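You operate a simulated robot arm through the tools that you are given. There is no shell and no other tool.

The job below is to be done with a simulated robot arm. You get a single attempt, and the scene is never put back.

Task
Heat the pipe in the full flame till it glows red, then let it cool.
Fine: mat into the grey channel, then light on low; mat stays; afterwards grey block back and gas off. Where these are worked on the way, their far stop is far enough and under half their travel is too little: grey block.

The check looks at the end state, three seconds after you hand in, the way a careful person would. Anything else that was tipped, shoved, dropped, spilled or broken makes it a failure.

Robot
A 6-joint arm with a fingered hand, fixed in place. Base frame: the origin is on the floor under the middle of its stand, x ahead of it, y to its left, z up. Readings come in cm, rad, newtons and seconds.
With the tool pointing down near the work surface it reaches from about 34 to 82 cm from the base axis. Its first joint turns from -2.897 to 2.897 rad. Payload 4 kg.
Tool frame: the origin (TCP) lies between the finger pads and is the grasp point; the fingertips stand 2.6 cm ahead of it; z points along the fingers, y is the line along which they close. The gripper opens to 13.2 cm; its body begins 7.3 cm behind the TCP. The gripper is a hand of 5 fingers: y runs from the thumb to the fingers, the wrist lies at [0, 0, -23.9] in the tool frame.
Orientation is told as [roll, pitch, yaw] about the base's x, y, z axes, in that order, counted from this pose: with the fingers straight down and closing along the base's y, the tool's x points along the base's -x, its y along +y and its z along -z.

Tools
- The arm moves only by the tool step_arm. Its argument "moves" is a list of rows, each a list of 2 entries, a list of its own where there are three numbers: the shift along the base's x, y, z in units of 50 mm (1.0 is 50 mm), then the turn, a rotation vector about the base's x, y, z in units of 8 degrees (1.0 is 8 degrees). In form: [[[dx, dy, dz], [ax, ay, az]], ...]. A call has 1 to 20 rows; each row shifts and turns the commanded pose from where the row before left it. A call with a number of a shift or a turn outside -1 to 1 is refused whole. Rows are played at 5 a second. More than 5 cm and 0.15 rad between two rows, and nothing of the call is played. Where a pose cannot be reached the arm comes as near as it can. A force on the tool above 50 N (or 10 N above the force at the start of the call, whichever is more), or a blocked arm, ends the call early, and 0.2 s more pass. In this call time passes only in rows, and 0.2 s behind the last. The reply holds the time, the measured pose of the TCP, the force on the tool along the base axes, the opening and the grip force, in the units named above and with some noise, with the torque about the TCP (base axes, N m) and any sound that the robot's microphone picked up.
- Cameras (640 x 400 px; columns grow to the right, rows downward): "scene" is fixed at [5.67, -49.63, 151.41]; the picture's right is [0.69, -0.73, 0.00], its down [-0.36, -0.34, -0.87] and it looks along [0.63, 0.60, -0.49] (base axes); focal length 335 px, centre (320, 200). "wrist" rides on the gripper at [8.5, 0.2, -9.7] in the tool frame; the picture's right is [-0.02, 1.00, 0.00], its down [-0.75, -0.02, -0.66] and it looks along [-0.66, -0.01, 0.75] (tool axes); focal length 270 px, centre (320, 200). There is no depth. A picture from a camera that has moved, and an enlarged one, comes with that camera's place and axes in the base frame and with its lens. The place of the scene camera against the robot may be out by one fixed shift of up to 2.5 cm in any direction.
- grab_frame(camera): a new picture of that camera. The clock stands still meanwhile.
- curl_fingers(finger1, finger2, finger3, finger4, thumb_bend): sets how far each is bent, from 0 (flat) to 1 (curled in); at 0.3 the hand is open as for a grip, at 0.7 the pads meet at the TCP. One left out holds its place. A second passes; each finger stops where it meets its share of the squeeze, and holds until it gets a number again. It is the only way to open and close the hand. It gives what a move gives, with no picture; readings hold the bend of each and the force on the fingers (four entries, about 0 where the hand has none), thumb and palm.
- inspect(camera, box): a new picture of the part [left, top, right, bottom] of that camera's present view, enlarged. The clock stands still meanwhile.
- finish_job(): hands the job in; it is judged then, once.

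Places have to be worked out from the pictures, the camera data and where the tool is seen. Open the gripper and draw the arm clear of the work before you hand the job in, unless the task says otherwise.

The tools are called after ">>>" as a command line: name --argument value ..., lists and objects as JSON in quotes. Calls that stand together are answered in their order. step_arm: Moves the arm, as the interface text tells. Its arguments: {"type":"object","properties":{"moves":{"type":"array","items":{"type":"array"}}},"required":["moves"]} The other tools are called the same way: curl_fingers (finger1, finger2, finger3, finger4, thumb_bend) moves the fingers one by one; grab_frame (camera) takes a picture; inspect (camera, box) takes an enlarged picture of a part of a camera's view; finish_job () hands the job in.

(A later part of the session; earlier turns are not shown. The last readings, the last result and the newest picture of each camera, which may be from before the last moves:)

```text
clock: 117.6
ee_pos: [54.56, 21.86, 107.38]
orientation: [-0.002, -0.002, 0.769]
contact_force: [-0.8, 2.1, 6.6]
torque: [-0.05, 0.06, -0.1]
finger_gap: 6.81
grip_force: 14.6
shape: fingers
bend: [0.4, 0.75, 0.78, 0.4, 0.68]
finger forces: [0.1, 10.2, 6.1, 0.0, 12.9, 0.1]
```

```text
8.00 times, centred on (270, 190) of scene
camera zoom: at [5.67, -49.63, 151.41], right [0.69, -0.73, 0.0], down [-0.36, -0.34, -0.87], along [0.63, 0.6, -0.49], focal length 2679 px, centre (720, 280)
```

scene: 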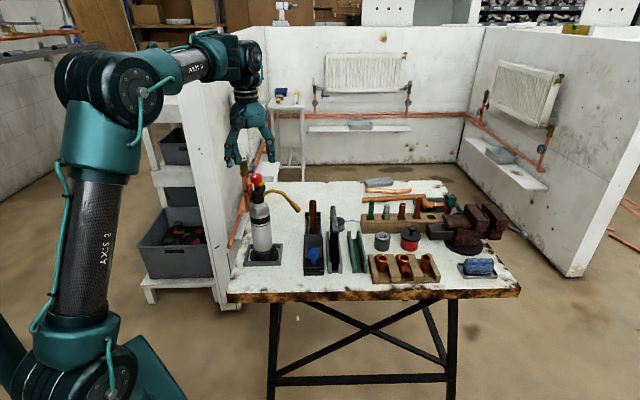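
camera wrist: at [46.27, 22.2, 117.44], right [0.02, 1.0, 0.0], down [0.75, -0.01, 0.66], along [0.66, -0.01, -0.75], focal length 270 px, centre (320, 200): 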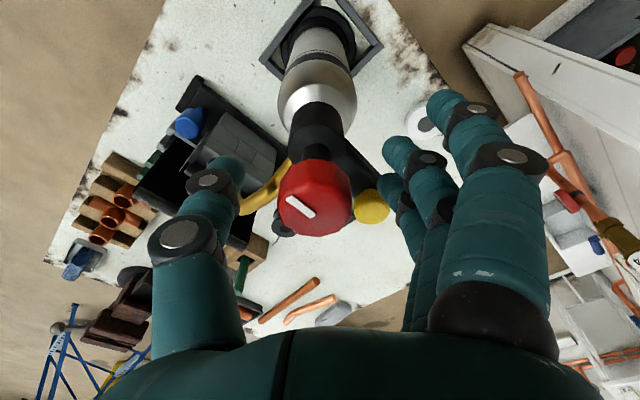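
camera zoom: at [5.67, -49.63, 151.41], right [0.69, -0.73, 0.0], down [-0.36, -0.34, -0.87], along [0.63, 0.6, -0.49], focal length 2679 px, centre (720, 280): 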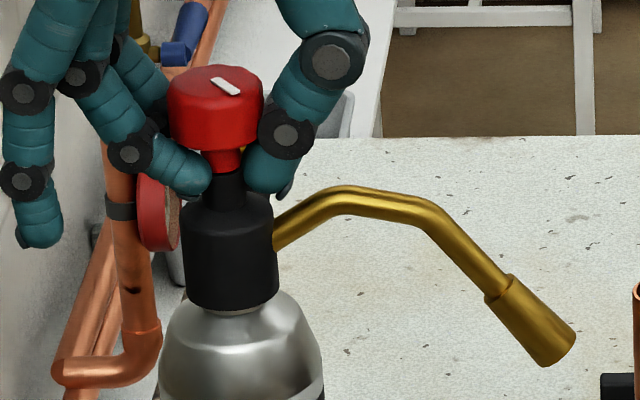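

The knob has turned about 40° with no audible change; this may well be "low". I release the knob and look at the torch before trying the igniter.

>>> curl_fingers --finger2 0.55 --finger3 0.55 --thumb_bend 0.5

>>> step_arm --moves '[[[0, 0, 0.1], [0, 0, 0]], [[0, 0, 0.3], [0, 0, 0]], [[0, 0, 0.5], [0, 0, 0]], [[0, 0, 0.6], [0, 0, 0]], [[0, 0, 0.3], [0, 0, 0]], [[0, 0, 0], [0, 0, 0]]]'

>>> inspect --camera "wrist" --box '[250, 60, 400, 200]'

>>> inspect --camera "scene" --box '[240, 150, 380, 280]'

```text
clock: 118.6
ee_pos: [54.54, 21.95, 107.48]
orientation: [-0.003, -0.003, 0.767]
contact_force: [-1.7, 2.1, 23.4]
torque: [-0.54, -0.54, -0.01]
finger_gap: 8.49
grip_force: 13.5
shape: fingers
bend: [0.4, 0.55, 0.55, 0.4, 0.53]
finger forces: [0.1, 0.0, 0.1, 0.1, 27.3, 0.1]
```

```text
clock: 120.0
ee_pos: [54.43, 21.89, 116.54]
orientation: [-0.001, -0.002, 0.768]
contact_force: [-0.2, 0.2, 0.0]
torque: [0.03, -0.01, 0.03]
finger_gap: 8.97
grip_force: 0.0
shape: fingers
bend: [0.4, 0.55, 0.55, 0.4, 0.5]
finger forces: [0.0, 0.0, 0.0, 0.1, 0.0, 0.0]
```

```text
2.86 times, centred on (325, 130) of wrist
camera zoom: at [48.39, 16.23, 126.1], right [-0.68, 0.73, 0.0], down [0.55, 0.51, 0.66], along [0.48, 0.45, -0.75], focal length 772 px, centre (306, 400)
```

zoom: 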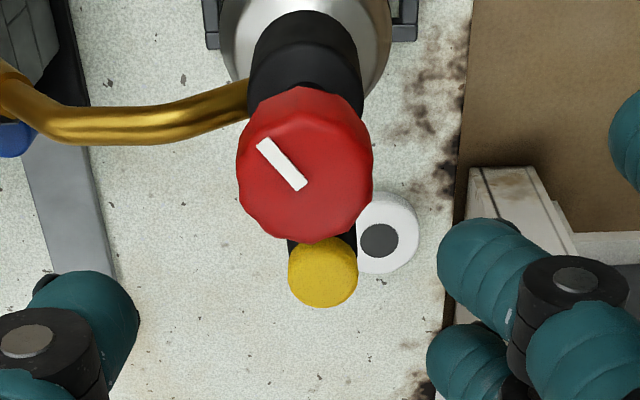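

```text
3.08 times, centred on (310, 215) of scene
camera zoom: at [5.67, -49.63, 151.41], right [0.69, -0.73, 0.0], down [-0.36, -0.34, -0.87], along [0.63, 0.6, -0.49], focal length 1030 px, centre (351, 154)
```

zoom: 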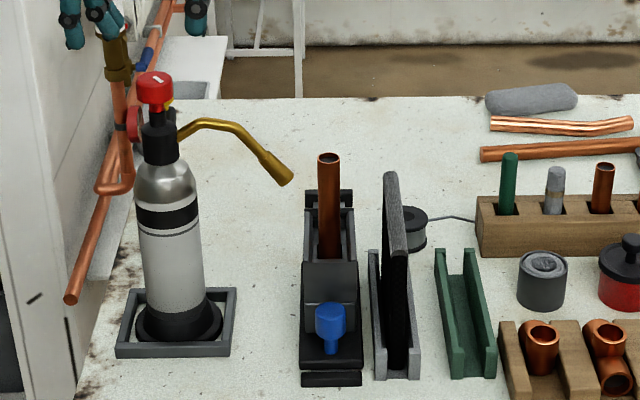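

The torch stands fine and the knob shows about 40°, though the torch itself turned a few degrees. Now the igniter: I'll press the yellow button with finger 1, so I set the fingers and check where that fingertip shows in the picture.

>>> curl_fingers --finger1 0.55 --finger2 0.35 --finger3 0.3 --finger4 0.3 --thumb_bend 0.3

>>> grab_frame --camera "wrist"

>>> inspect --camera "scene" --box '[200, 90, 300, 190]'

```text
clock: 121.0
ee_pos: [54.63, 21.97, 116.6]
orientation: [-0.001, -0.001, 0.767]
contact_force: [-0.4, 0.4, -0.3]
torque: [0.03, 0.05, -0.02]
finger_gap: 9.9
grip_force: 0.0
shape: fingers
bend: [0.55, 0.35, 0.3, 0.3, 0.3]
finger forces: [0.0, 0.0, 0.0, 0.0, 0.0, 0.0]
```

```text
taken
camera wrist: at [48.39, 16.23, 126.08], right [-0.68, 0.73, 0.0], down [0.55, 0.51, 0.66], along [0.48, 0.45, -0.75], focal length 270 px, centre (320, 200)
```

wrist: 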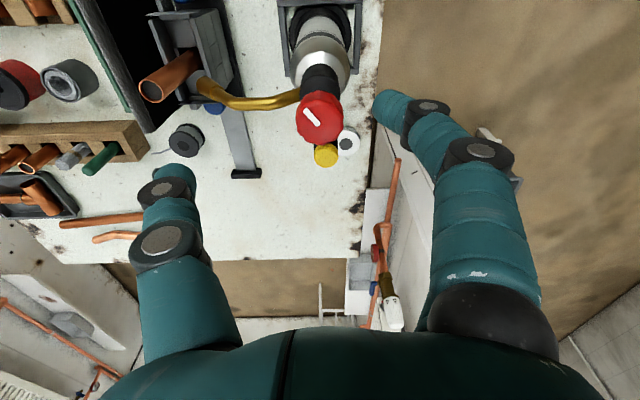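

```text
4.00 times, centred on (250, 140) of scene
camera zoom: at [5.67, -49.63, 151.41], right [0.69, -0.73, 0.0], down [-0.36, -0.34, -0.87], along [0.63, 0.6, -0.49], focal length 1340 px, centre (600, 440)
```

zoom: 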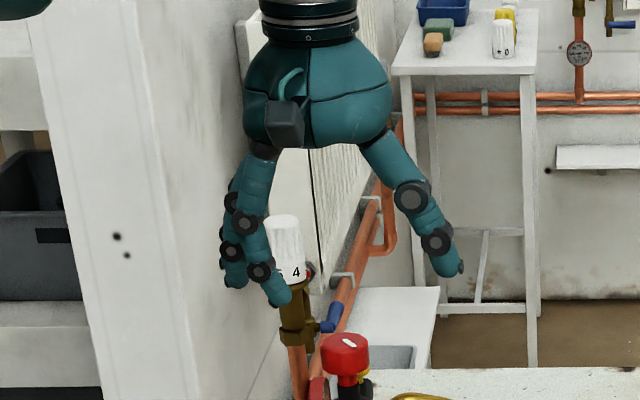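

Finger 1's tip sits about 3.8 cm behind and 3 cm beside the TCP. I move so that it hovers above the yellow button.

>>> step_arm --moves '[[[0.525, 0.282, 0], [0, 0, 0]], [[0.525, 0.282, 0], [0, 0, 0]], [[0.525, 0.282, -0.4], [0, 0, 0]], [[0, 0, -0.4], [0, 0, 0]], [[0, 0, 0], [0, 0, 0]]]'

>>> grab_frame --camera "wrist"

>>> inspect --camera "wrist" --box '[300, 0, 480, 140]'

>>> inspect --camera "scene" --box '[220, 120, 320, 210]'

```text
clock: 122.2
ee_pos: [62.41, 26.05, 112.32]
orientation: [0.0, -0.002, 0.766]
contact_force: [0.3, -0.4, 0.3]
torque: [0.01, 0.02, -0.03]
finger_gap: 9.85
grip_force: 0.1
shape: fingers
bend: [0.55, 0.35, 0.3, 0.3, 0.3]
finger forces: [0.0, 0.1, 0.0, 0.1, 0.1, 0.1]
```

```text
taken
camera wrist: at [56.28, 20.44, 121.81], right [-0.68, 0.73, 0.0], down [0.55, 0.51, 0.66], along [0.48, 0.45, -0.75], focal length 270 px, centre (320, 200)
```

wrist: 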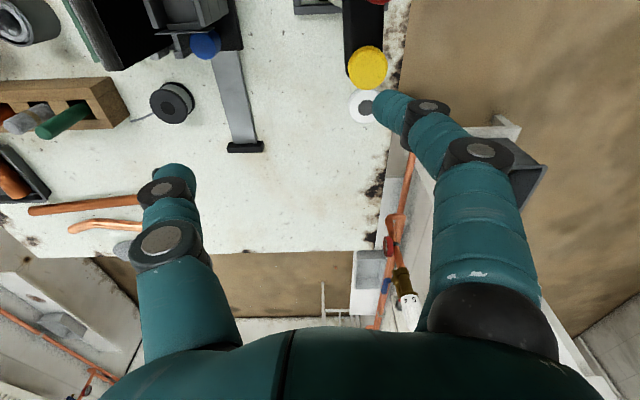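

```text
2.86 times, centred on (390, 70) of wrist
camera zoom: at [56.28, 20.44, 121.81], right [-0.68, 0.73, 0.0], down [0.55, 0.51, 0.66], along [0.48, 0.45, -0.75], focal length 772 px, centre (120, 571)
```

zoom: 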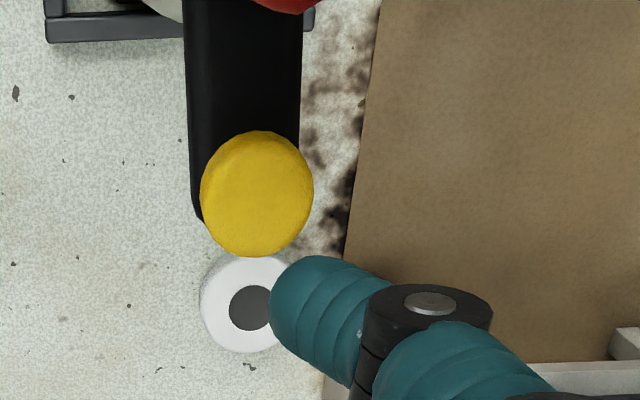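

```text
4.44 times, centred on (270, 165) of scene
camera zoom: at [5.67, -49.63, 151.41], right [0.69, -0.73, 0.0], down [-0.36, -0.34, -0.87], along [0.63, 0.6, -0.49], focal length 1488 px, centre (542, 356)
```

zoom: 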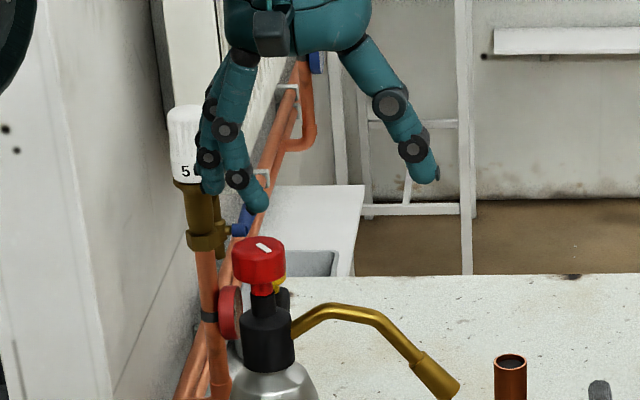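

The fingertip should come down on the button. I adjust 2 mm and descend to just above it.

>>> step_arm --moves '[[[-0.05, 0, -0.3], [0, 0, 0]], [[0, 0, -0.3], [0, 0, 0]], [[0, 0, -0.1], [0, 0, 0]], [[0, 0, 0], [0, 0, 0]]]'

>>> inspect --camera "wrist" --box '[300, 0, 480, 140]'

>>> inspect --camera "scene" --box '[230, 150, 310, 210]'

```text
clock: 123.2
ee_pos: [62.25, 26.14, 108.91]
orientation: [-0.002, 0.0, 0.768]
contact_force: [0.9, -0.8, -0.7]
torque: [0.03, 0.0, -0.04]
finger_gap: 9.92
grip_force: 0.1
shape: fingers
bend: [0.55, 0.35, 0.3, 0.3, 0.3]
finger forces: [0.0, 0.0, 0.0, 0.0, 0.0, 0.0]
```

```text
2.86 times, centred on (390, 70) of wrist
camera zoom: at [56.01, 20.41, 118.53], right [-0.68, 0.73, 0.0], down [0.55, 0.51, 0.66], along [0.48, 0.45, -0.75], focal length 772 px, centre (120, 571)
```

zoom: 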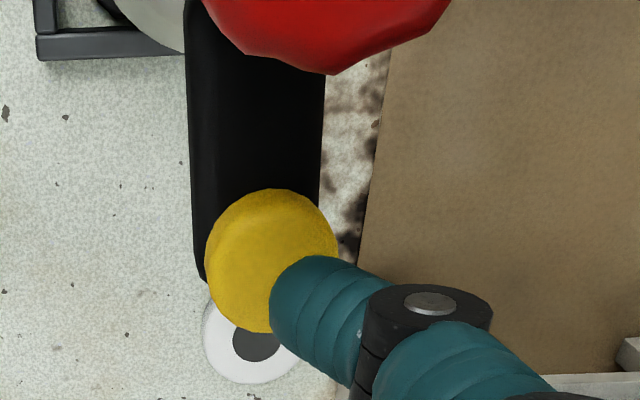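

```text
6.67 times, centred on (270, 180) of scene
camera zoom: at [5.67, -49.63, 151.41], right [0.69, -0.73, 0.0], down [-0.36, -0.34, -0.87], along [0.63, 0.6, -0.49], focal length 2233 px, centre (653, 333)
```

zoom: 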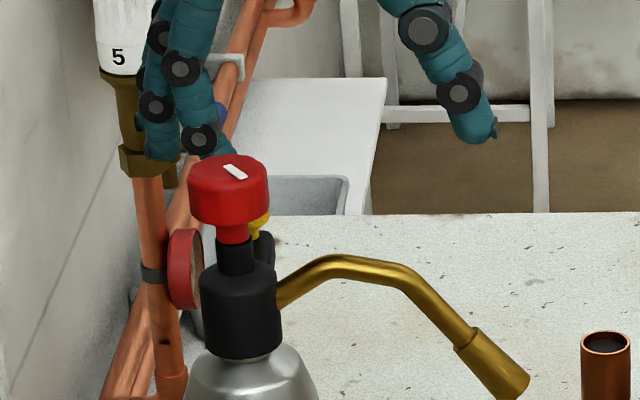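

The tip is about 3 mm off the button centre; I correct that and descend in small steps until it presses.

>>> step_arm --moves '[[[0, -0.07, 0], [0, 0, 0]], [[0, 0, -0.06], [0, 0, 0]], [[0, 0, -0.06], [0, 0, 0]], [[0, 0, -0.05], [0, 0, 0]], [[0, 0, 0], [0, 0, 0]]]'

>>> inspect --camera "wrist" --box '[300, 0, 480, 140]'

```text
clock: 124.4
ee_pos: [62.06, 25.77, 108.13]
orientation: [-0.003, -0.002, 0.768]
contact_force: [0.2, -0.2, 1.3]
torque: [-0.03, 0.09, 0.02]
finger_gap: 9.81
grip_force: 0.7
shape: fingers
bend: [0.55, 0.35, 0.3, 0.3, 0.3]
finger forces: [1.5, 0.1, 0.0, 0.0, 0.0, 0.0]
heard: click
```

```text
2.86 times, centred on (390, 70) of wrist
camera zoom: at [56.02, 20.08, 117.72], right [-0.68, 0.73, 0.0], down [0.55, 0.51, 0.66], along [0.48, 0.45, -0.75], focal length 772 px, centre (120, 571)
```

zoom: 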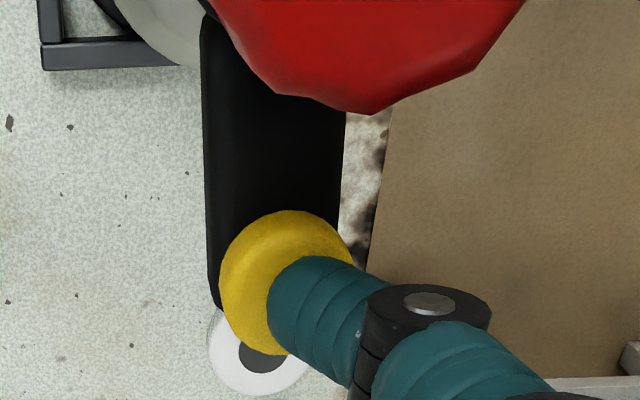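

A click was heard from the igniter. I look whether the torch lit.

>>> inspect --camera "scene" --box '[270, 180, 350, 250]'

>>> step_arm --moves '[[[0, 0, 0.1], [0, 0, 0]], [[0, 0, 0.1], [0, 0, 0]], [[0, 0, 0], [0, 0, 0]]]'

>>> inspect --camera "scene" --box '[230, 165, 350, 250]'

```text
5.71 times, centred on (310, 215) of scene
camera zoom: at [5.67, -49.63, 151.41], right [0.69, -0.73, 0.0], down [-0.36, -0.34, -0.87], along [0.63, 0.6, -0.49], focal length 1914 px, centre (377, 114)
```

zoom: 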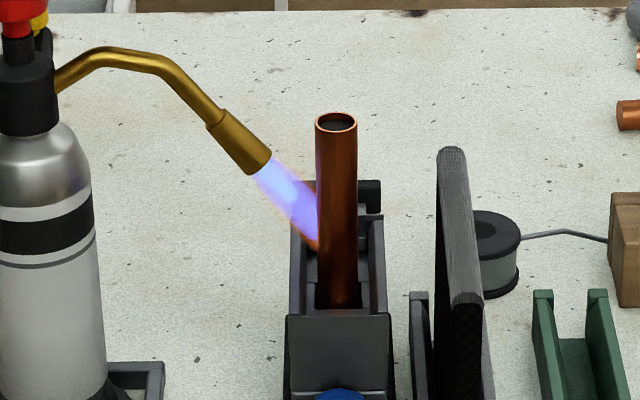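

```text
clock: 125.2
ee_pos: [62.08, 25.73, 109.16]
orientation: [-0.003, -0.002, 0.768]
contact_force: [0.7, -0.4, -0.2]
torque: [-0.02, -0.02, -0.03]
finger_gap: 9.83
grip_force: 0.1
shape: fingers
bend: [0.55, 0.35, 0.3, 0.3, 0.3]
finger forces: [0.1, 0.0, 0.0, 0.1, 0.0, 0.0]
```

```text
4.71 times, centred on (290, 208) of scene
camera zoom: at [5.67, -49.63, 151.41], right [0.69, -0.73, 0.0], down [-0.36, -0.34, -0.87], along [0.63, 0.6, -0.49], focal length 1576 px, centre (461, 165)
```

zoom: 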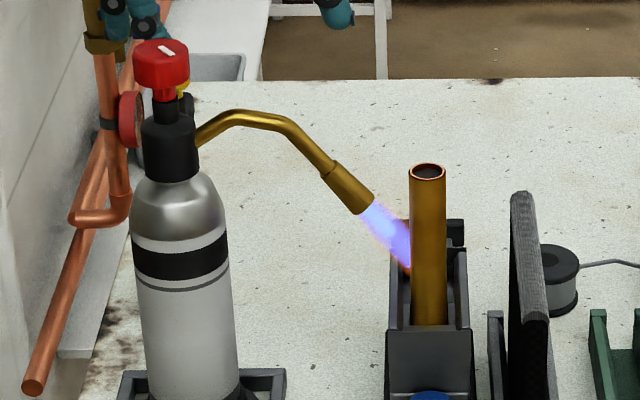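

The torch is lit on a low flame, and the pipe is already warming. I rise clear and go back over the knob to turn it up to full.

>>> step_arm --moves '[[[0, 0, 0.7], [0, 0, 0]], [[0, 0, 0.8], [0, 0, -0.9]], [[-0.5, -0.25, 0], [0, 0, -0.92]], [[-0.5, -0.25, 0], [0, 0, -0.92]], [[-0.47, -0.25, 0], [0, 0, -0.92]], [[0, 0, 0], [0, 0, -0.92]], [[0, 0, 0], [0, 0, -0.92]], [[0, 0, 0], [0, 0, 0]]]'

>>> curl_fingers --finger1 0.4 --finger2 0.55 --finger3 0.55 --finger4 0.4 --thumb_bend 0.55

>>> inspect --camera "wrist" --box '[230, 60, 410, 200]'

>>> inspect --camera "scene" --box '[230, 165, 350, 250]'

```text
clock: 127.0
ee_pos: [54.91, 21.99, 116.6]
orientation: [0.001, -0.002, -0.001]
contact_force: [-0.2, 0.7, -0.6]
torque: [0.04, 0.0, 0.0]
finger_gap: 9.86
grip_force: 0.2
shape: fingers
bend: [0.55, 0.35, 0.3, 0.3, 0.3]
finger forces: [0.0, 0.0, 0.0, 0.0, 0.1, 0.0]
```

```text
clock: 128.0
ee_pos: [54.92, 22.08, 116.61]
orientation: [-0.002, -0.002, 0.0]
contact_force: [0.0, -0.7, 0.7]
torque: [-0.01, -0.05, 0.0]
finger_gap: 8.3
grip_force: 0.1
shape: fingers
bend: [0.4, 0.55, 0.55, 0.4, 0.55]
finger forces: [0.0, 0.0, 0.1, 0.0, 0.1, 0.0]
```

```text
2.86 times, centred on (320, 130) of wrist
camera zoom: at [46.49, 22.24, 126.26], right [0.02, 1.0, 0.0], down [0.75, -0.01, 0.66], along [0.66, -0.01, -0.75], focal length 772 px, centre (320, 400)
```

zoom: 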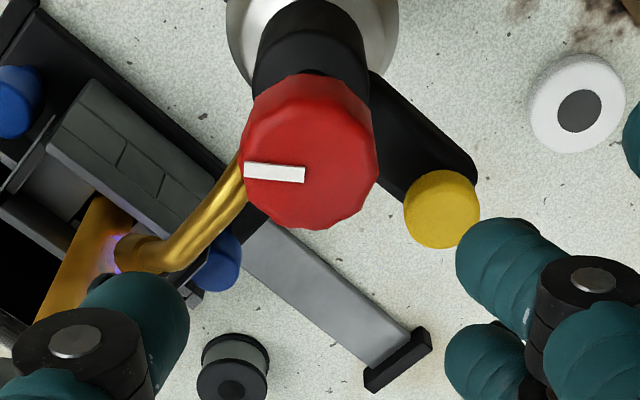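

```text
4.71 times, centred on (290, 208) of scene
camera zoom: at [5.67, -49.63, 151.41], right [0.69, -0.73, 0.0], down [-0.36, -0.34, -0.87], along [0.63, 0.6, -0.49], focal length 1576 px, centre (461, 165)
```

zoom: 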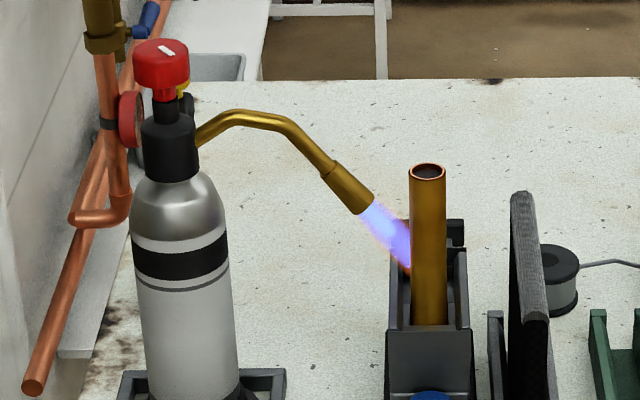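

The low flame has coloured the pipe gold; it holds there. The knob centre is at about (54.9, 21.8); I descend on it again.

>>> step_arm --moves '[[[-0.014, -0.05, -0.5], [0, 0, 0]], [[0, 0, -0.5], [0, 0, 0]], [[0, 0, -0.5], [0, 0, 0]], [[0, 0, -0.32], [0, 0, 0]], [[0, 0, 0], [0, 0, 0]]]'

>>> curl_fingers --finger2 0.66 --finger3 0.66 --thumb_bend 0.6

>>> inspect --camera "wrist" --box '[230, 130, 410, 260]'

```text
clock: 129.2
ee_pos: [54.94, 21.73, 107.5]
orientation: [0.0, -0.002, 0.001]
contact_force: [-0.3, -1.0, 1.2]
torque: [-0.03, 0.0, -0.02]
finger_gap: 8.32
grip_force: 0.1
shape: fingers
bend: [0.4, 0.55, 0.55, 0.4, 0.55]
finger forces: [0.1, 0.1, 0.0, 0.0, 0.0, 0.1]
```

```text
clock: 130.2
ee_pos: [54.97, 21.79, 107.48]
orientation: [-0.003, -0.002, -0.001]
contact_force: [-0.7, 0.3, -0.6]
torque: [-0.04, 0.0, -0.01]
finger_gap: 7.51
grip_force: 0.0
shape: fingers
bend: [0.4, 0.66, 0.66, 0.4, 0.6]
finger forces: [0.1, 0.0, 0.0, 0.0, 0.0, 0.1]
```

```text
3.08 times, centred on (320, 195) of wrist
camera zoom: at [46.48, 21.99, 117.17], right [0.02, 1.0, 0.0], down [0.75, -0.01, 0.66], along [0.66, -0.01, -0.75], focal length 832 px, centre (320, 215)
```

zoom: 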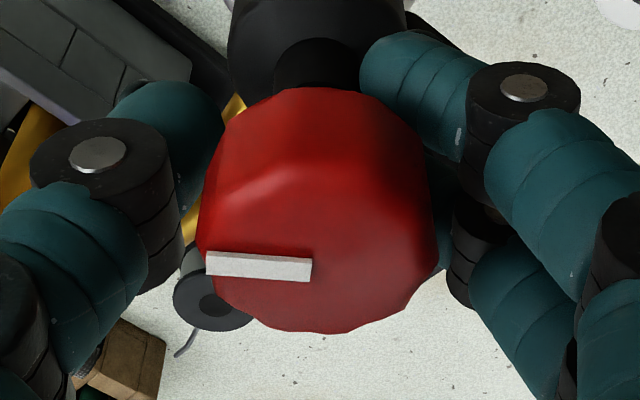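

The knob is centred in the grasp. I squeeze both sides together.

>>> curl_fingers --finger2 0.8 --finger3 0.8 --thumb_bend 0.74

>>> inspect --camera "scene" --box '[230, 165, 350, 250]'

```text
clock: 131.2
ee_pos: [54.92, 21.77, 107.56]
orientation: [-0.002, -0.001, 0.001]
contact_force: [-0.8, 0.4, -0.8]
torque: [0.15, 0.09, 0.03]
finger_gap: 6.59
grip_force: 15.8
shape: fingers
bend: [0.4, 0.72, 0.78, 0.4, 0.68]
finger forces: [0.0, 10.2, 6.8, 0.0, 13.5, 0.0]
```

```text
4.71 times, centred on (290, 208) of scene
camera zoom: at [5.67, -49.63, 151.41], right [0.69, -0.73, 0.0], down [-0.36, -0.34, -0.87], along [0.63, 0.6, -0.49], focal length 1576 px, centre (461, 165)
```

zoom: 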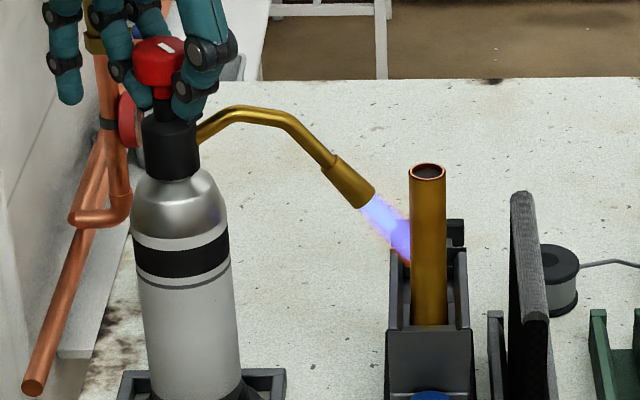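

I press down slightly for more base friction and then turn counter-clockwise 20°.

>>> step_arm --moves '[[[0, 0, -0.04], [0, 0, 0]], [[0, 0, -0.02], [0, 0, 0]], [[0, 0, 0], [0, 0, 0.5]], [[0, 0, 0], [0, 0, 0.5]], [[0, 0, 0], [0, 0, 0.5]], [[0, 0, 0], [0, 0, 0.5]], [[0, 0, 0], [0, 0, 0.5]], [[0, 0, 0], [0, 0, 0]]]'

>>> inspect --camera "scene" --box '[230, 165, 350, 250]'

```text
clock: 133.0
ee_pos: [54.83, 21.92, 107.25]
orientation: [0.0, -0.002, 0.353]
contact_force: [1.9, 0.6, 5.0]
torque: [0.03, 0.1, -0.1]
finger_gap: 6.51
grip_force: 13.2
shape: fingers
bend: [0.4, 0.72, 0.79, 0.4, 0.69]
finger forces: [0.0, 9.4, 4.5, 0.1, 13.1, 0.0]
```

```text
4.71 times, centred on (290, 208) of scene
camera zoom: at [5.67, -49.63, 151.41], right [0.69, -0.73, 0.0], down [-0.36, -0.34, -0.87], along [0.63, 0.6, -0.49], focal length 1576 px, centre (461, 165)
```

zoom: 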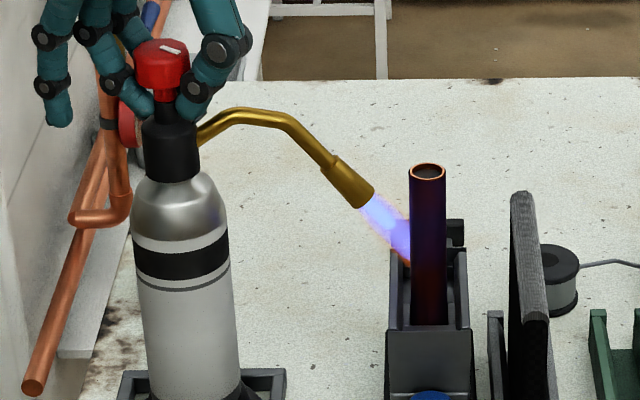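

The pipe shows purple temper colour and the flame is growing. I continue turning 24°.

>>> step_arm --moves '[[[0, 0, 0], [0, 0, 0.5]], [[0, 0, 0], [0, 0, 0.5]], [[0, 0, 0], [0, 0, 0.5]], [[0, 0, 0], [0, 0, 0.5]], [[0, 0, 0], [0, 0, 0.5]], [[0, 0, 0], [0, 0, 0.5]], [[0, 0, 0], [0, 0, 0]]]'

>>> inspect --camera "scene" --box '[230, 165, 350, 250]'

```text
clock: 134.6
ee_pos: [54.84, 21.81, 107.17]
orientation: [0.001, -0.001, 0.773]
contact_force: [0.6, 1.8, 1.3]
torque: [-0.04, 0.1, -0.09]
finger_gap: 6.53
grip_force: 12.1
shape: fingers
bend: [0.4, 0.72, 0.79, 0.4, 0.69]
finger forces: [0.0, 8.6, 4.4, 0.0, 11.2, 0.1]
```

```text
4.71 times, centred on (290, 208) of scene
camera zoom: at [5.67, -49.63, 151.41], right [0.69, -0.73, 0.0], down [-0.36, -0.34, -0.87], along [0.63, 0.6, -0.49], focal length 1576 px, centre (461, 165)
```

zoom: 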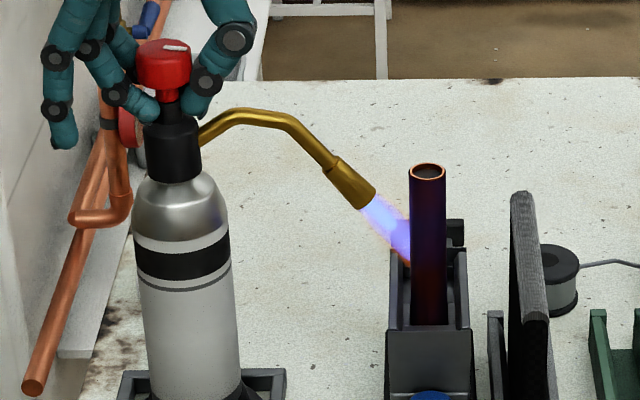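

The knob is at about 90°; the flame looks much the same. I keep turning another 32°.

>>> step_arm --moves '[[[0, 0, 0], [0, 0, 0.5]], [[0, 0, 0], [0, 0, 0.5]], [[0, 0, 0], [0, 0, 0.5]], [[0, 0, 0], [0, 0, 0.5]], [[0, 0, 0], [0, 0, 0.5]], [[0, 0, 0], [0, 0, 0.5]], [[0, 0, 0], [0, 0, 0.5]], [[0, 0, 0], [0, 0, 0.5]], [[0, 0, 0], [0, 0, 0]]]'

>>> inspect --camera "scene" --box '[230, 165, 350, 250]'

>>> inspect --camera "wrist" --box '[230, 130, 410, 260]'

```text
clock: 136.6
ee_pos: [54.78, 21.83, 107.11]
orientation: [-0.001, -0.001, 1.327]
contact_force: [0.0, 0.9, 0.4]
torque: [-0.01, 0.02, -0.08]
finger_gap: 6.54
grip_force: 11.9
shape: fingers
bend: [0.4, 0.72, 0.79, 0.4, 0.69]
finger forces: [0.1, 8.5, 3.9, 0.0, 11.5, 0.0]
```

```text
4.71 times, centred on (290, 208) of scene
camera zoom: at [5.67, -49.63, 151.41], right [0.69, -0.73, 0.0], down [-0.36, -0.34, -0.87], along [0.63, 0.6, -0.49], focal length 1576 px, centre (461, 165)
```

zoom: 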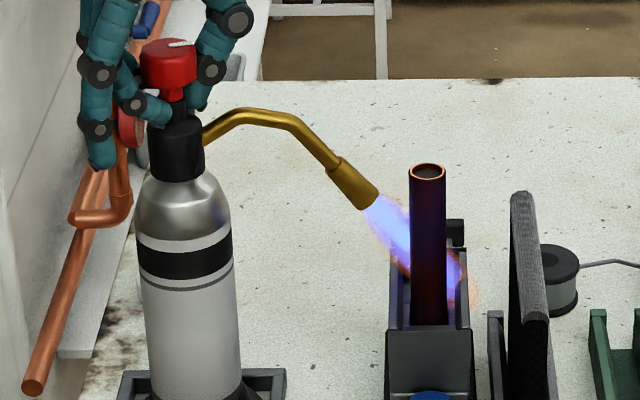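

```text
3.08 times, centred on (320, 195) of wrist
camera zoom: at [52.58, 13.68, 116.82], right [-0.97, 0.26, 0.0], down [0.2, 0.73, 0.66], along [0.17, 0.64, -0.75], focal length 832 px, centre (320, 215)
```

zoom: 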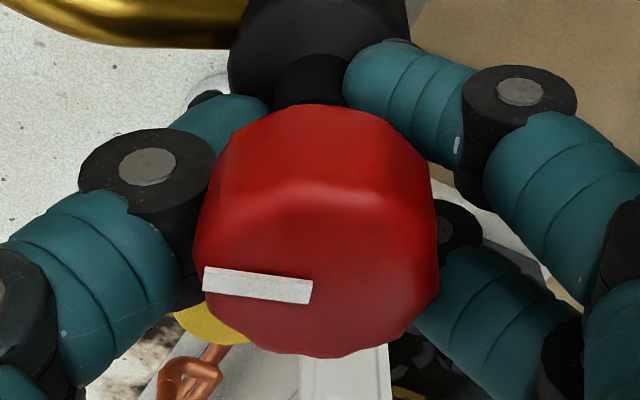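

The flame is clearly bigger now, passing just behind the pipe. I turn a little further, to about 92°.

>>> step_arm --moves '[[[0, 0, 0], [0, 0, 0.5]], [[0, 0, 0], [0, 0, 0.5]], [[0, 0, 0], [0, 0, 0.5]], [[0, 0, 0], [0, 0, 0.5]], [[0, 0, 0], [0, 0, 0]]]'

>>> inspect --camera "scene" --box '[230, 165, 350, 250]'

>>> inspect --camera "wrist" --box '[230, 130, 410, 260]'

```text
clock: 137.8
ee_pos: [54.78, 21.82, 107.3]
orientation: [0.0, -0.001, 1.607]
contact_force: [-0.7, 0.9, -0.6]
torque: [-0.05, 0.0, -0.05]
finger_gap: 6.51
grip_force: 12.5
shape: fingers
bend: [0.4, 0.72, 0.79, 0.4, 0.69]
finger forces: [0.0, 8.4, 4.9, 0.0, 11.3, 0.1]
```

```text
4.71 times, centred on (290, 208) of scene
camera zoom: at [5.67, -49.63, 151.41], right [0.69, -0.73, 0.0], down [-0.36, -0.34, -0.87], along [0.63, 0.6, -0.49], focal length 1576 px, centre (461, 165)
```

zoom: 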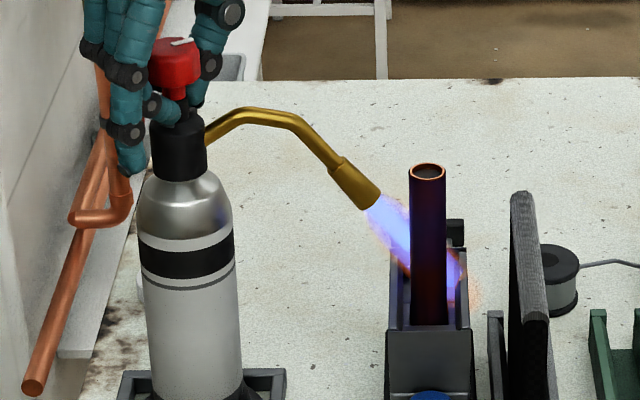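

```text
3.08 times, centred on (320, 195) of wrist
camera zoom: at [54.98, 13.36, 116.84], right [-1.0, -0.02, 0.0], down [-0.01, 0.75, 0.66], along [-0.01, 0.66, -0.75], focal length 832 px, centre (320, 215)
```

zoom: 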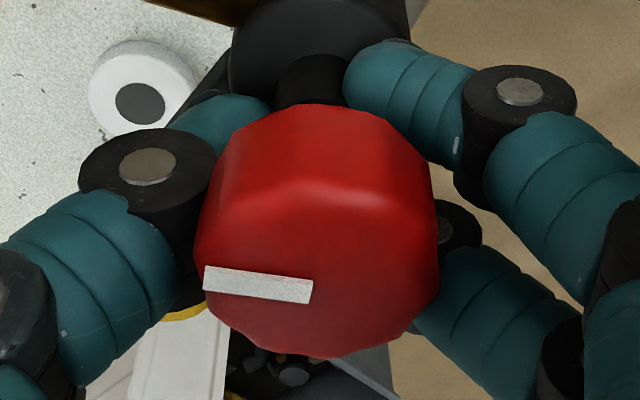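

The flame doesn't grow further, so this is full. I release the knob, rise, and watch the pipe.

>>> curl_fingers --finger2 0.6 --finger3 0.6 --thumb_bend 0.56

>>> step_arm --moves '[[[0, 0, 0.2], [0, 0, 0]], [[0, 0, 0.4], [0, 0, 0]], [[0, 0, 0.6], [0, 0, 0]], [[0, 0, 0.8], [0, 0, 0]], [[0, 0, 0], [0, 0, 0]]]'

>>> inspect --camera "scene" --box '[230, 165, 350, 250]'

>>> inspect --camera "scene" --box '[240, 150, 380, 280]'

```text
clock: 138.8
ee_pos: [54.9, 21.75, 107.23]
orientation: [-0.001, -0.002, 1.606]
contact_force: [0.2, -0.4, -0.8]
torque: [-0.03, 0.03, -0.02]
finger_gap: 8.03
grip_force: 0.0
shape: fingers
bend: [0.4, 0.6, 0.6, 0.4, 0.56]
finger forces: [0.0, 0.0, 0.0, 0.1, 0.0, 0.0]
```

```text
clock: 140.0
ee_pos: [54.96, 21.83, 117.2]
orientation: [0.0, -0.002, 1.605]
contact_force: [0.5, -0.6, 0.1]
torque: [0.02, 0.02, -0.02]
finger_gap: 8.03
grip_force: 0.0
shape: fingers
bend: [0.4, 0.6, 0.6, 0.4, 0.56]
finger forces: [0.1, 0.1, 0.1, 0.1, 0.1, 0.1]
```

```text
4.71 times, centred on (290, 208) of scene
camera zoom: at [5.67, -49.63, 151.41], right [0.69, -0.73, 0.0], down [-0.36, -0.34, -0.87], along [0.63, 0.6, -0.49], focal length 1576 px, centre (461, 165)
```

zoom: 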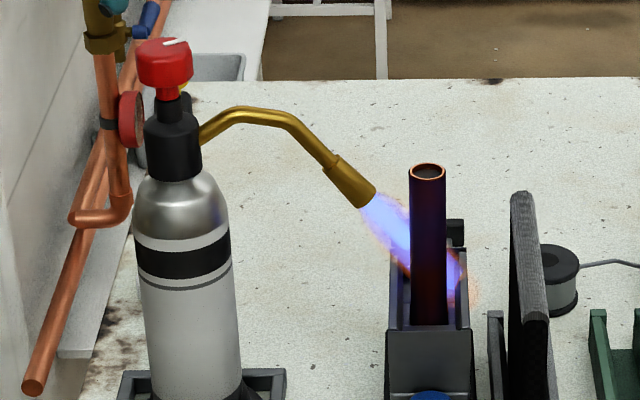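

```text
3.08 times, centred on (310, 215) of scene
camera zoom: at [5.67, -49.63, 151.41], right [0.69, -0.73, 0.0], down [-0.36, -0.34, -0.87], along [0.63, 0.6, -0.49], focal length 1030 px, centre (351, 154)
```

zoom: 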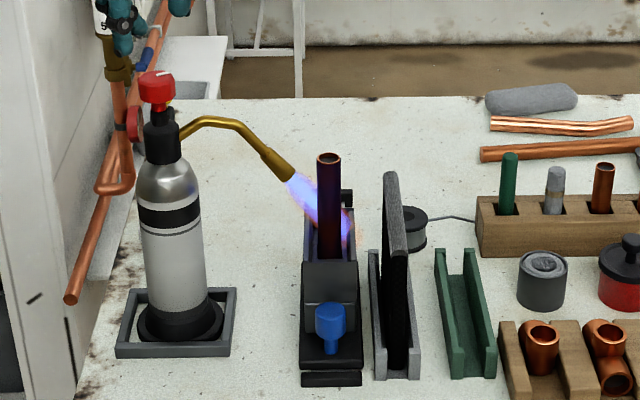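

I wait two seconds and compare the pipe's colour.

>>> step_arm --moves '[[[0, 0, 0], [0, 0, -0.9]], [[0, 0, 0], [0, 0, -0.9]], [[0, 0, 0], [0, 0, -0.9]], [[0, 0, 0], [0, 0, -0.9]], [[0, 0, 0], [0, 0, -0.9]], [[0, 0, 0], [0, 0, -0.9]], [[0, 0, 0], [0, 0, -0.9]], [[0, 0, 0], [0, 0, -0.9]], [[0, 0, 0], [0, 0, -0.9]], [[0, 0, 0], [0, 0, -0.9]]]'

>>> inspect --camera "scene" --box '[270, 180, 350, 250]'

>>> grab_frame --camera "wrist"

```text
clock: 142.2
ee_pos: [54.94, 21.69, 117.23]
orientation: [-0.001, -0.003, 0.347]
contact_force: [0.0, 0.0, -0.3]
torque: [-0.01, 0.02, 0.0]
finger_gap: 8.06
grip_force: 0.0
shape: fingers
bend: [0.4, 0.6, 0.6, 0.4, 0.56]
finger forces: [0.0, 0.0, 0.0, 0.1, 0.0, 0.1]
```

```text
5.71 times, centred on (310, 215) of scene
camera zoom: at [5.67, -49.63, 151.41], right [0.69, -0.73, 0.0], down [-0.36, -0.34, -0.87], along [0.63, 0.6, -0.49], focal length 1914 px, centre (377, 114)
```

zoom: 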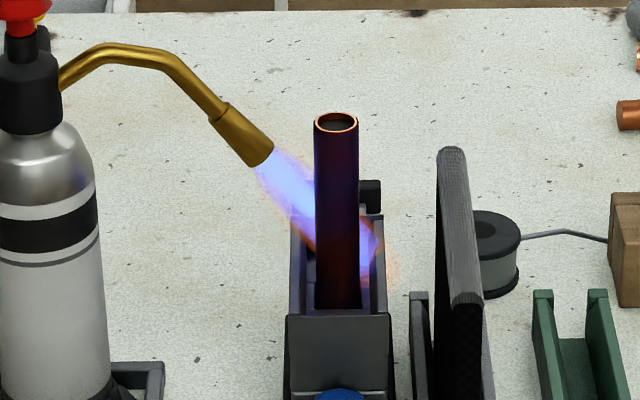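

```text
taken
camera wrist: at [46.81, 19.1, 126.82], right [-0.32, 0.95, 0.0], down [0.71, 0.24, 0.66], along [0.62, 0.21, -0.75], focal length 270 px, centre (320, 200)
```

wrist: 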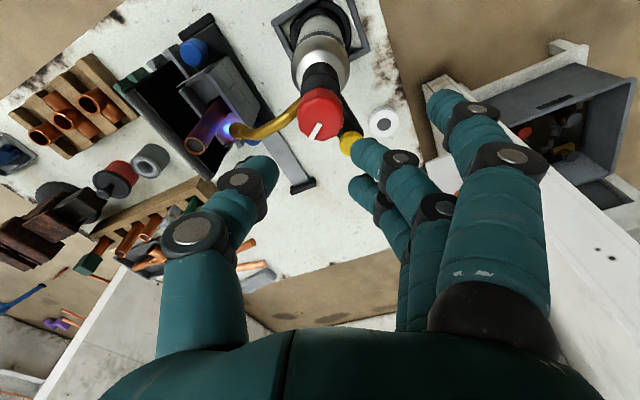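

I zoom in from above to see how the flame lies against the pipe.

>>> inspect --camera "wrist" --box '[160, 80, 350, 180]'

>>> inspect --camera "wrist" --box '[180, 100, 260, 160]'

```text
3.37 times, centred on (255, 130) of wrist
camera zoom: at [46.81, 19.1, 126.82], right [-0.32, 0.95, 0.0], down [0.71, 0.24, 0.66], along [0.62, 0.21, -0.75], focal length 910 px, centre (539, 436)
```

zoom: 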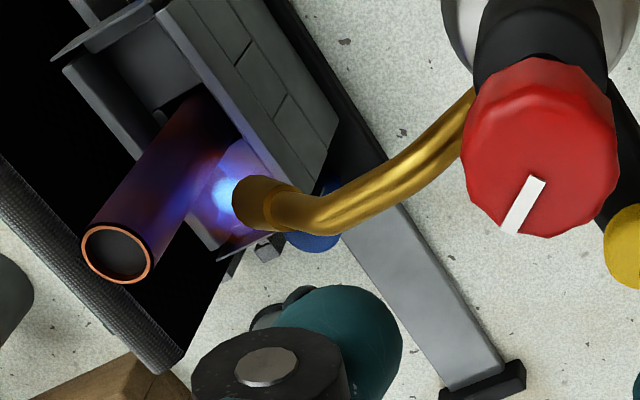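

```text
6.67 times, centred on (220, 130) of wrist
camera zoom: at [46.81, 19.1, 126.82], right [-0.32, 0.95, 0.0], down [0.71, 0.24, 0.66], along [0.62, 0.21, -0.75], focal length 1802 px, centre (987, 667)
```

zoom: 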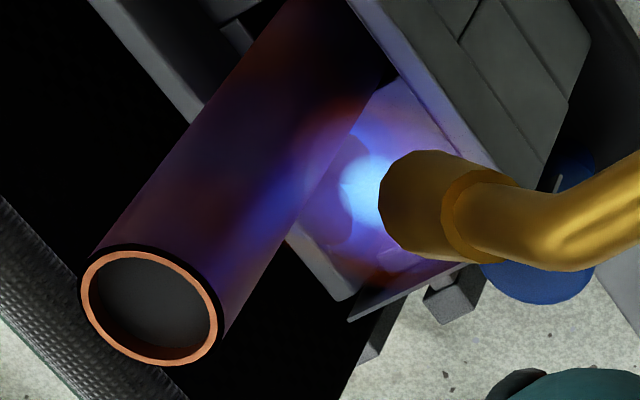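

The flame passes about 1.7 cm behind the pipe because the torch has turned roughly 5° on its base. I'll nudge it back by pushing the brass tube's far side gently with a closed hand; first I form the fist and move to the far side of the tube, high.

>>> curl_fingers --finger1 0.72 --finger2 0.72 --finger3 0.72 --finger4 0.72 --thumb_bend 0.66

>>> step_arm --moves '[[[0.3, 0.05, 0], [0, 0, 0.8]], [[0.6, 0.02, 0], [0, 0, 0.8]], [[0.6, 0.02, 0], [0, 0, 0.8]], [[0.6, 0.02, -0.3], [0, 0, 0.74]], [[0.14, 0, -0.6], [0, 0, 0]], [[0, 0, 0], [0, 0, 0]]]'

>>> grab_frame --camera "wrist"

>>> inspect --camera "scene" --box '[230, 140, 370, 250]'

```text
clock: 143.2
ee_pos: [54.86, 21.83, 117.08]
orientation: [0.001, -0.001, 0.348]
contact_force: [0.3, 0.6, -0.3]
torque: [0.03, 0.05, 0.01]
finger_gap: 2.58
grip_force: 0.1
shape: fingers
bend: [0.72, 0.72, 0.72, 0.72, 0.66]
finger forces: [0.1, 0.0, 0.1, 0.1, 0.0, 0.0]
```

```text
clock: 144.6
ee_pos: [66.07, 22.12, 112.71]
orientation: [0.0, -0.003, 0.789]
contact_force: [0.8, 0.1, 0.3]
torque: [0.0, 0.01, -0.01]
finger_gap: 2.58
grip_force: 0.1
shape: fingers
bend: [0.72, 0.72, 0.72, 0.72, 0.66]
finger forces: [0.0, 0.1, 0.1, 0.0, 0.0, 0.0]
```

```text
taken
camera wrist: at [60.0, 16.36, 122.29], right [-0.69, 0.72, 0.0], down [0.54, 0.52, 0.66], along [0.47, 0.46, -0.75], focal length 270 px, centre (320, 200)
```

wrist: 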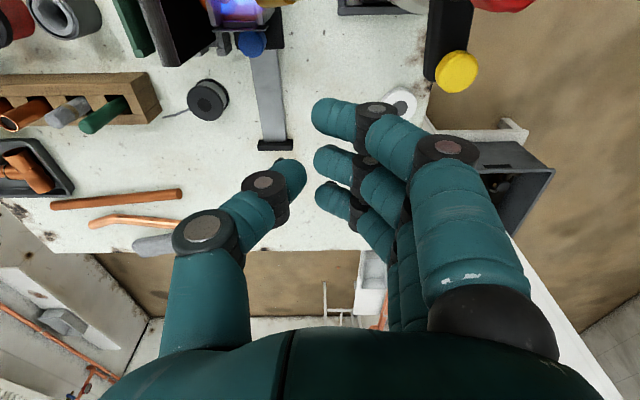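

```text
3.64 times, centred on (300, 195) of scene
camera zoom: at [5.67, -49.63, 151.41], right [0.69, -0.73, 0.0], down [-0.36, -0.34, -0.87], along [0.63, 0.6, -0.49], focal length 1218 px, centre (393, 218)
```

zoom: 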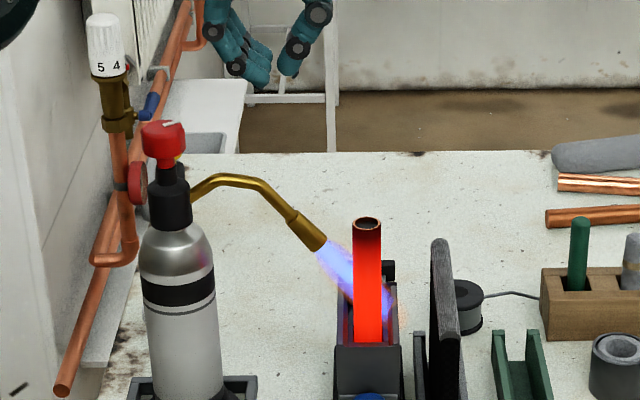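

The pipe now glows bright red, so the heating is done and no nudge is needed. I go straight back to the knob to shut the gas, opening the fingers on the way.

>>> step_arm --moves '[[[-0.2, 0, 0.5], [0, 0, 0.85]], [[-0.36, -0.01, 0.3], [0, 0, 0.85]], [[-0.36, -0.01, 0], [0, 0, 0.85]], [[-0.36, -0.01, 0], [0, 0, 0.85]], [[-0.36, -0.01, 0], [0, 0, 0.85]], [[-0.36, -0.01, 0], [0, 0, 0.85]], [[-0.24, -0.01, 0], [0, 0, 0.72]]]'

>>> curl_fingers --finger1 0.4 --finger2 0.6 --finger3 0.6 --finger4 0.4 --thumb_bend 0.57

>>> inspect --camera "wrist" --box '[230, 60, 410, 200]'

>>> inspect --camera "scene" --box '[230, 165, 350, 250]'

```text
clock: 146.2
ee_pos: [54.7, 21.95, 116.58]
orientation: [-0.001, -0.002, 1.602]
contact_force: [0.1, -0.7, 0.5]
torque: [0.01, -0.02, 0.0]
finger_gap: 2.56
grip_force: 0.0
shape: fingers
bend: [0.72, 0.72, 0.72, 0.72, 0.66]
finger forces: [0.1, 0.1, 0.0, 0.0, 0.0, 0.0]
```

```text
clock: 147.2
ee_pos: [54.73, 22.02, 116.72]
orientation: [-0.001, -0.001, 1.602]
contact_force: [-0.4, 0.0, 0.0]
torque: [0.01, 0.01, -0.01]
finger_gap: 8.03
grip_force: 0.1
shape: fingers
bend: [0.4, 0.6, 0.6, 0.4, 0.56]
finger forces: [0.0, 0.0, 0.0, 0.1, 0.0, 0.0]
```

```text
2.86 times, centred on (320, 130) of wrist
camera zoom: at [54.82, 13.62, 126.24], right [-1.0, -0.01, 0.0], down [-0.01, 0.75, 0.66], along [-0.01, 0.66, -0.75], focal length 772 px, centre (320, 400)
```

zoom: 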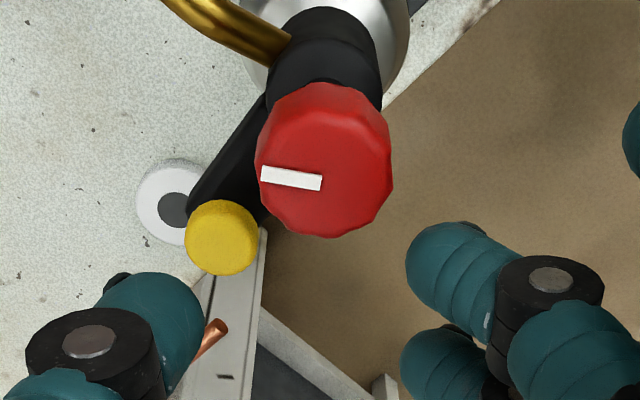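

```text
4.71 times, centred on (290, 208) of scene
camera zoom: at [5.67, -49.63, 151.41], right [0.69, -0.73, 0.0], down [-0.36, -0.34, -0.87], along [0.63, 0.6, -0.49], focal length 1576 px, centre (461, 165)
```

zoom: 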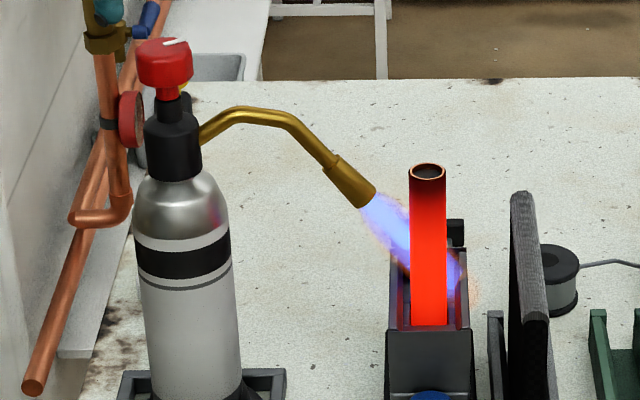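

The knob is well under the hand. I descend and grip it in the same way as before.

>>> step_arm --moves '[[[-0.02, 0.03, -0.5], [0, 0, 0]], [[0, 0, -0.5], [0, 0, 0]], [[0, 0, -0.5], [0, 0, 0]], [[0, 0, -0.36], [0, 0, 0]], [[0, 0, 0], [0, 0, 0]]]'

>>> curl_fingers --finger2 0.8 --finger3 0.8 --thumb_bend 0.74

>>> inspect --camera "scene" --box '[230, 165, 350, 250]'

```text
clock: 148.4
ee_pos: [54.72, 22.17, 107.49]
orientation: [-0.001, -0.001, 1.6]
contact_force: [-0.4, -0.7, -0.1]
torque: [0.0, 0.02, 0.03]
finger_gap: 8.06
grip_force: 0.0
shape: fingers
bend: [0.4, 0.6, 0.6, 0.4, 0.56]
finger forces: [0.0, 0.0, 0.0, 0.1, 0.0, 0.0]
```

```text
clock: 149.4
ee_pos: [54.65, 22.2, 107.4]
orientation: [0.0, -0.001, 1.6]
contact_force: [0.2, 0.5, -1.2]
torque: [-0.1, 0.06, -0.03]
finger_gap: 6.52
grip_force: 14.5
shape: fingers
bend: [0.4, 0.71, 0.78, 0.4, 0.68]
finger forces: [0.0, 9.8, 6.7, 0.0, 12.6, 0.0]
```

```text
4.71 times, centred on (290, 208) of scene
camera zoom: at [5.67, -49.63, 151.41], right [0.69, -0.73, 0.0], down [-0.36, -0.34, -0.87], along [0.63, 0.6, -0.49], focal length 1576 px, centre (461, 165)
```

zoom: 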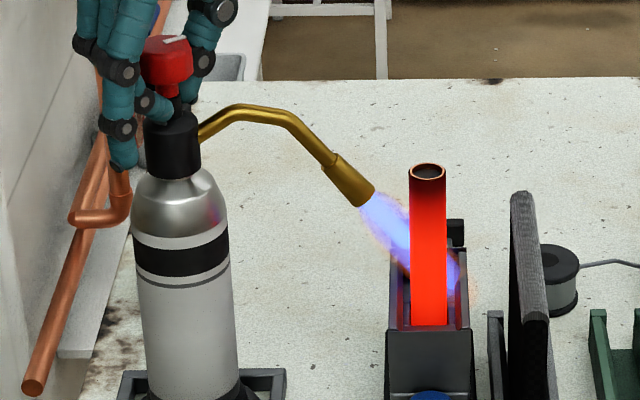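

Good grip. I press lightly and turn the knob clockwise by 84°, bringing the flame down.

>>> step_arm --moves '[[[0, 0, -0.03], [0, 0, 0]], [[0, 0, 0], [0, 0, -0.7]], [[0, 0, 0], [0, 0, -0.7]], [[0, 0, 0], [0, 0, -0.7]], [[0, 0, 0], [0, 0, -0.7]], [[0, 0, 0], [0, 0, -0.7]], [[0, 0, 0], [0, 0, -0.7]], [[0, 0, 0], [0, 0, -0.7]], [[0, 0, 0], [0, 0, -0.7]], [[0, 0, 0], [0, 0, -0.7]], [[0, 0, 0], [0, 0, -0.7]], [[0, 0, 0], [0, 0, -0.7]], [[0, 0, 0], [0, 0, -0.7]], [[0, 0, 0], [0, 0, -0.7]], [[0, 0, 0], [0, 0, -0.7]], [[0, 0, 0], [0, 0, -0.7]], [[0, 0, 0], [0, 0, 0]]]'

>>> inspect --camera "scene" --box '[230, 165, 350, 250]'

>>> inspect --camera "wrist" --box '[230, 130, 410, 260]'

```text
clock: 153.0
ee_pos: [54.68, 22.05, 107.2]
orientation: [-0.002, -0.002, 0.136]
contact_force: [-1.8, -0.5, 0.6]
torque: [-0.11, 0.36, 0.25]
finger_gap: 6.5
grip_force: 38.3
shape: fingers
bend: [0.4, 0.72, 0.78, 0.4, 0.69]
finger forces: [0.0, 34.5, 29.2, 0.1, 12.7, 0.0]
```

```text
4.71 times, centred on (290, 208) of scene
camera zoom: at [5.67, -49.63, 151.41], right [0.69, -0.73, 0.0], down [-0.36, -0.34, -0.87], along [0.63, 0.6, -0.49], focal length 1576 px, centre (461, 165)
```

zoom: 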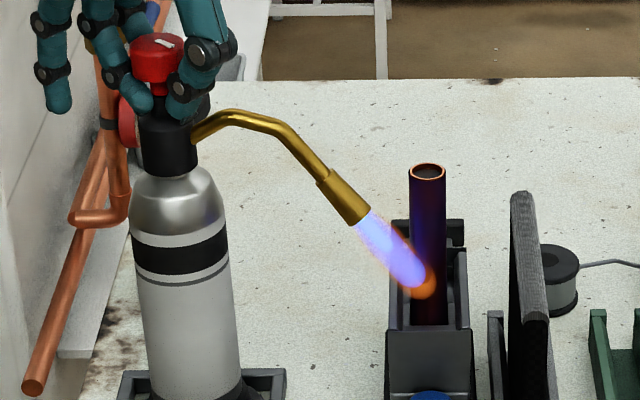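

```text
3.08 times, centred on (320, 195) of wrist
camera zoom: at [46.32, 21.28, 116.91], right [-0.11, 0.99, 0.0], down [0.75, 0.09, 0.66], along [0.66, 0.07, -0.75], focal length 832 px, centre (320, 215)
```

zoom: 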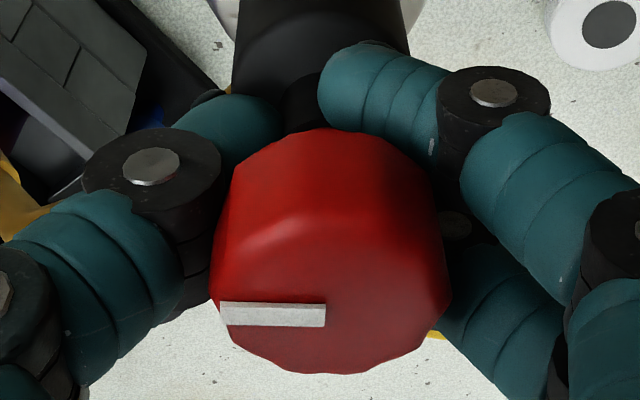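

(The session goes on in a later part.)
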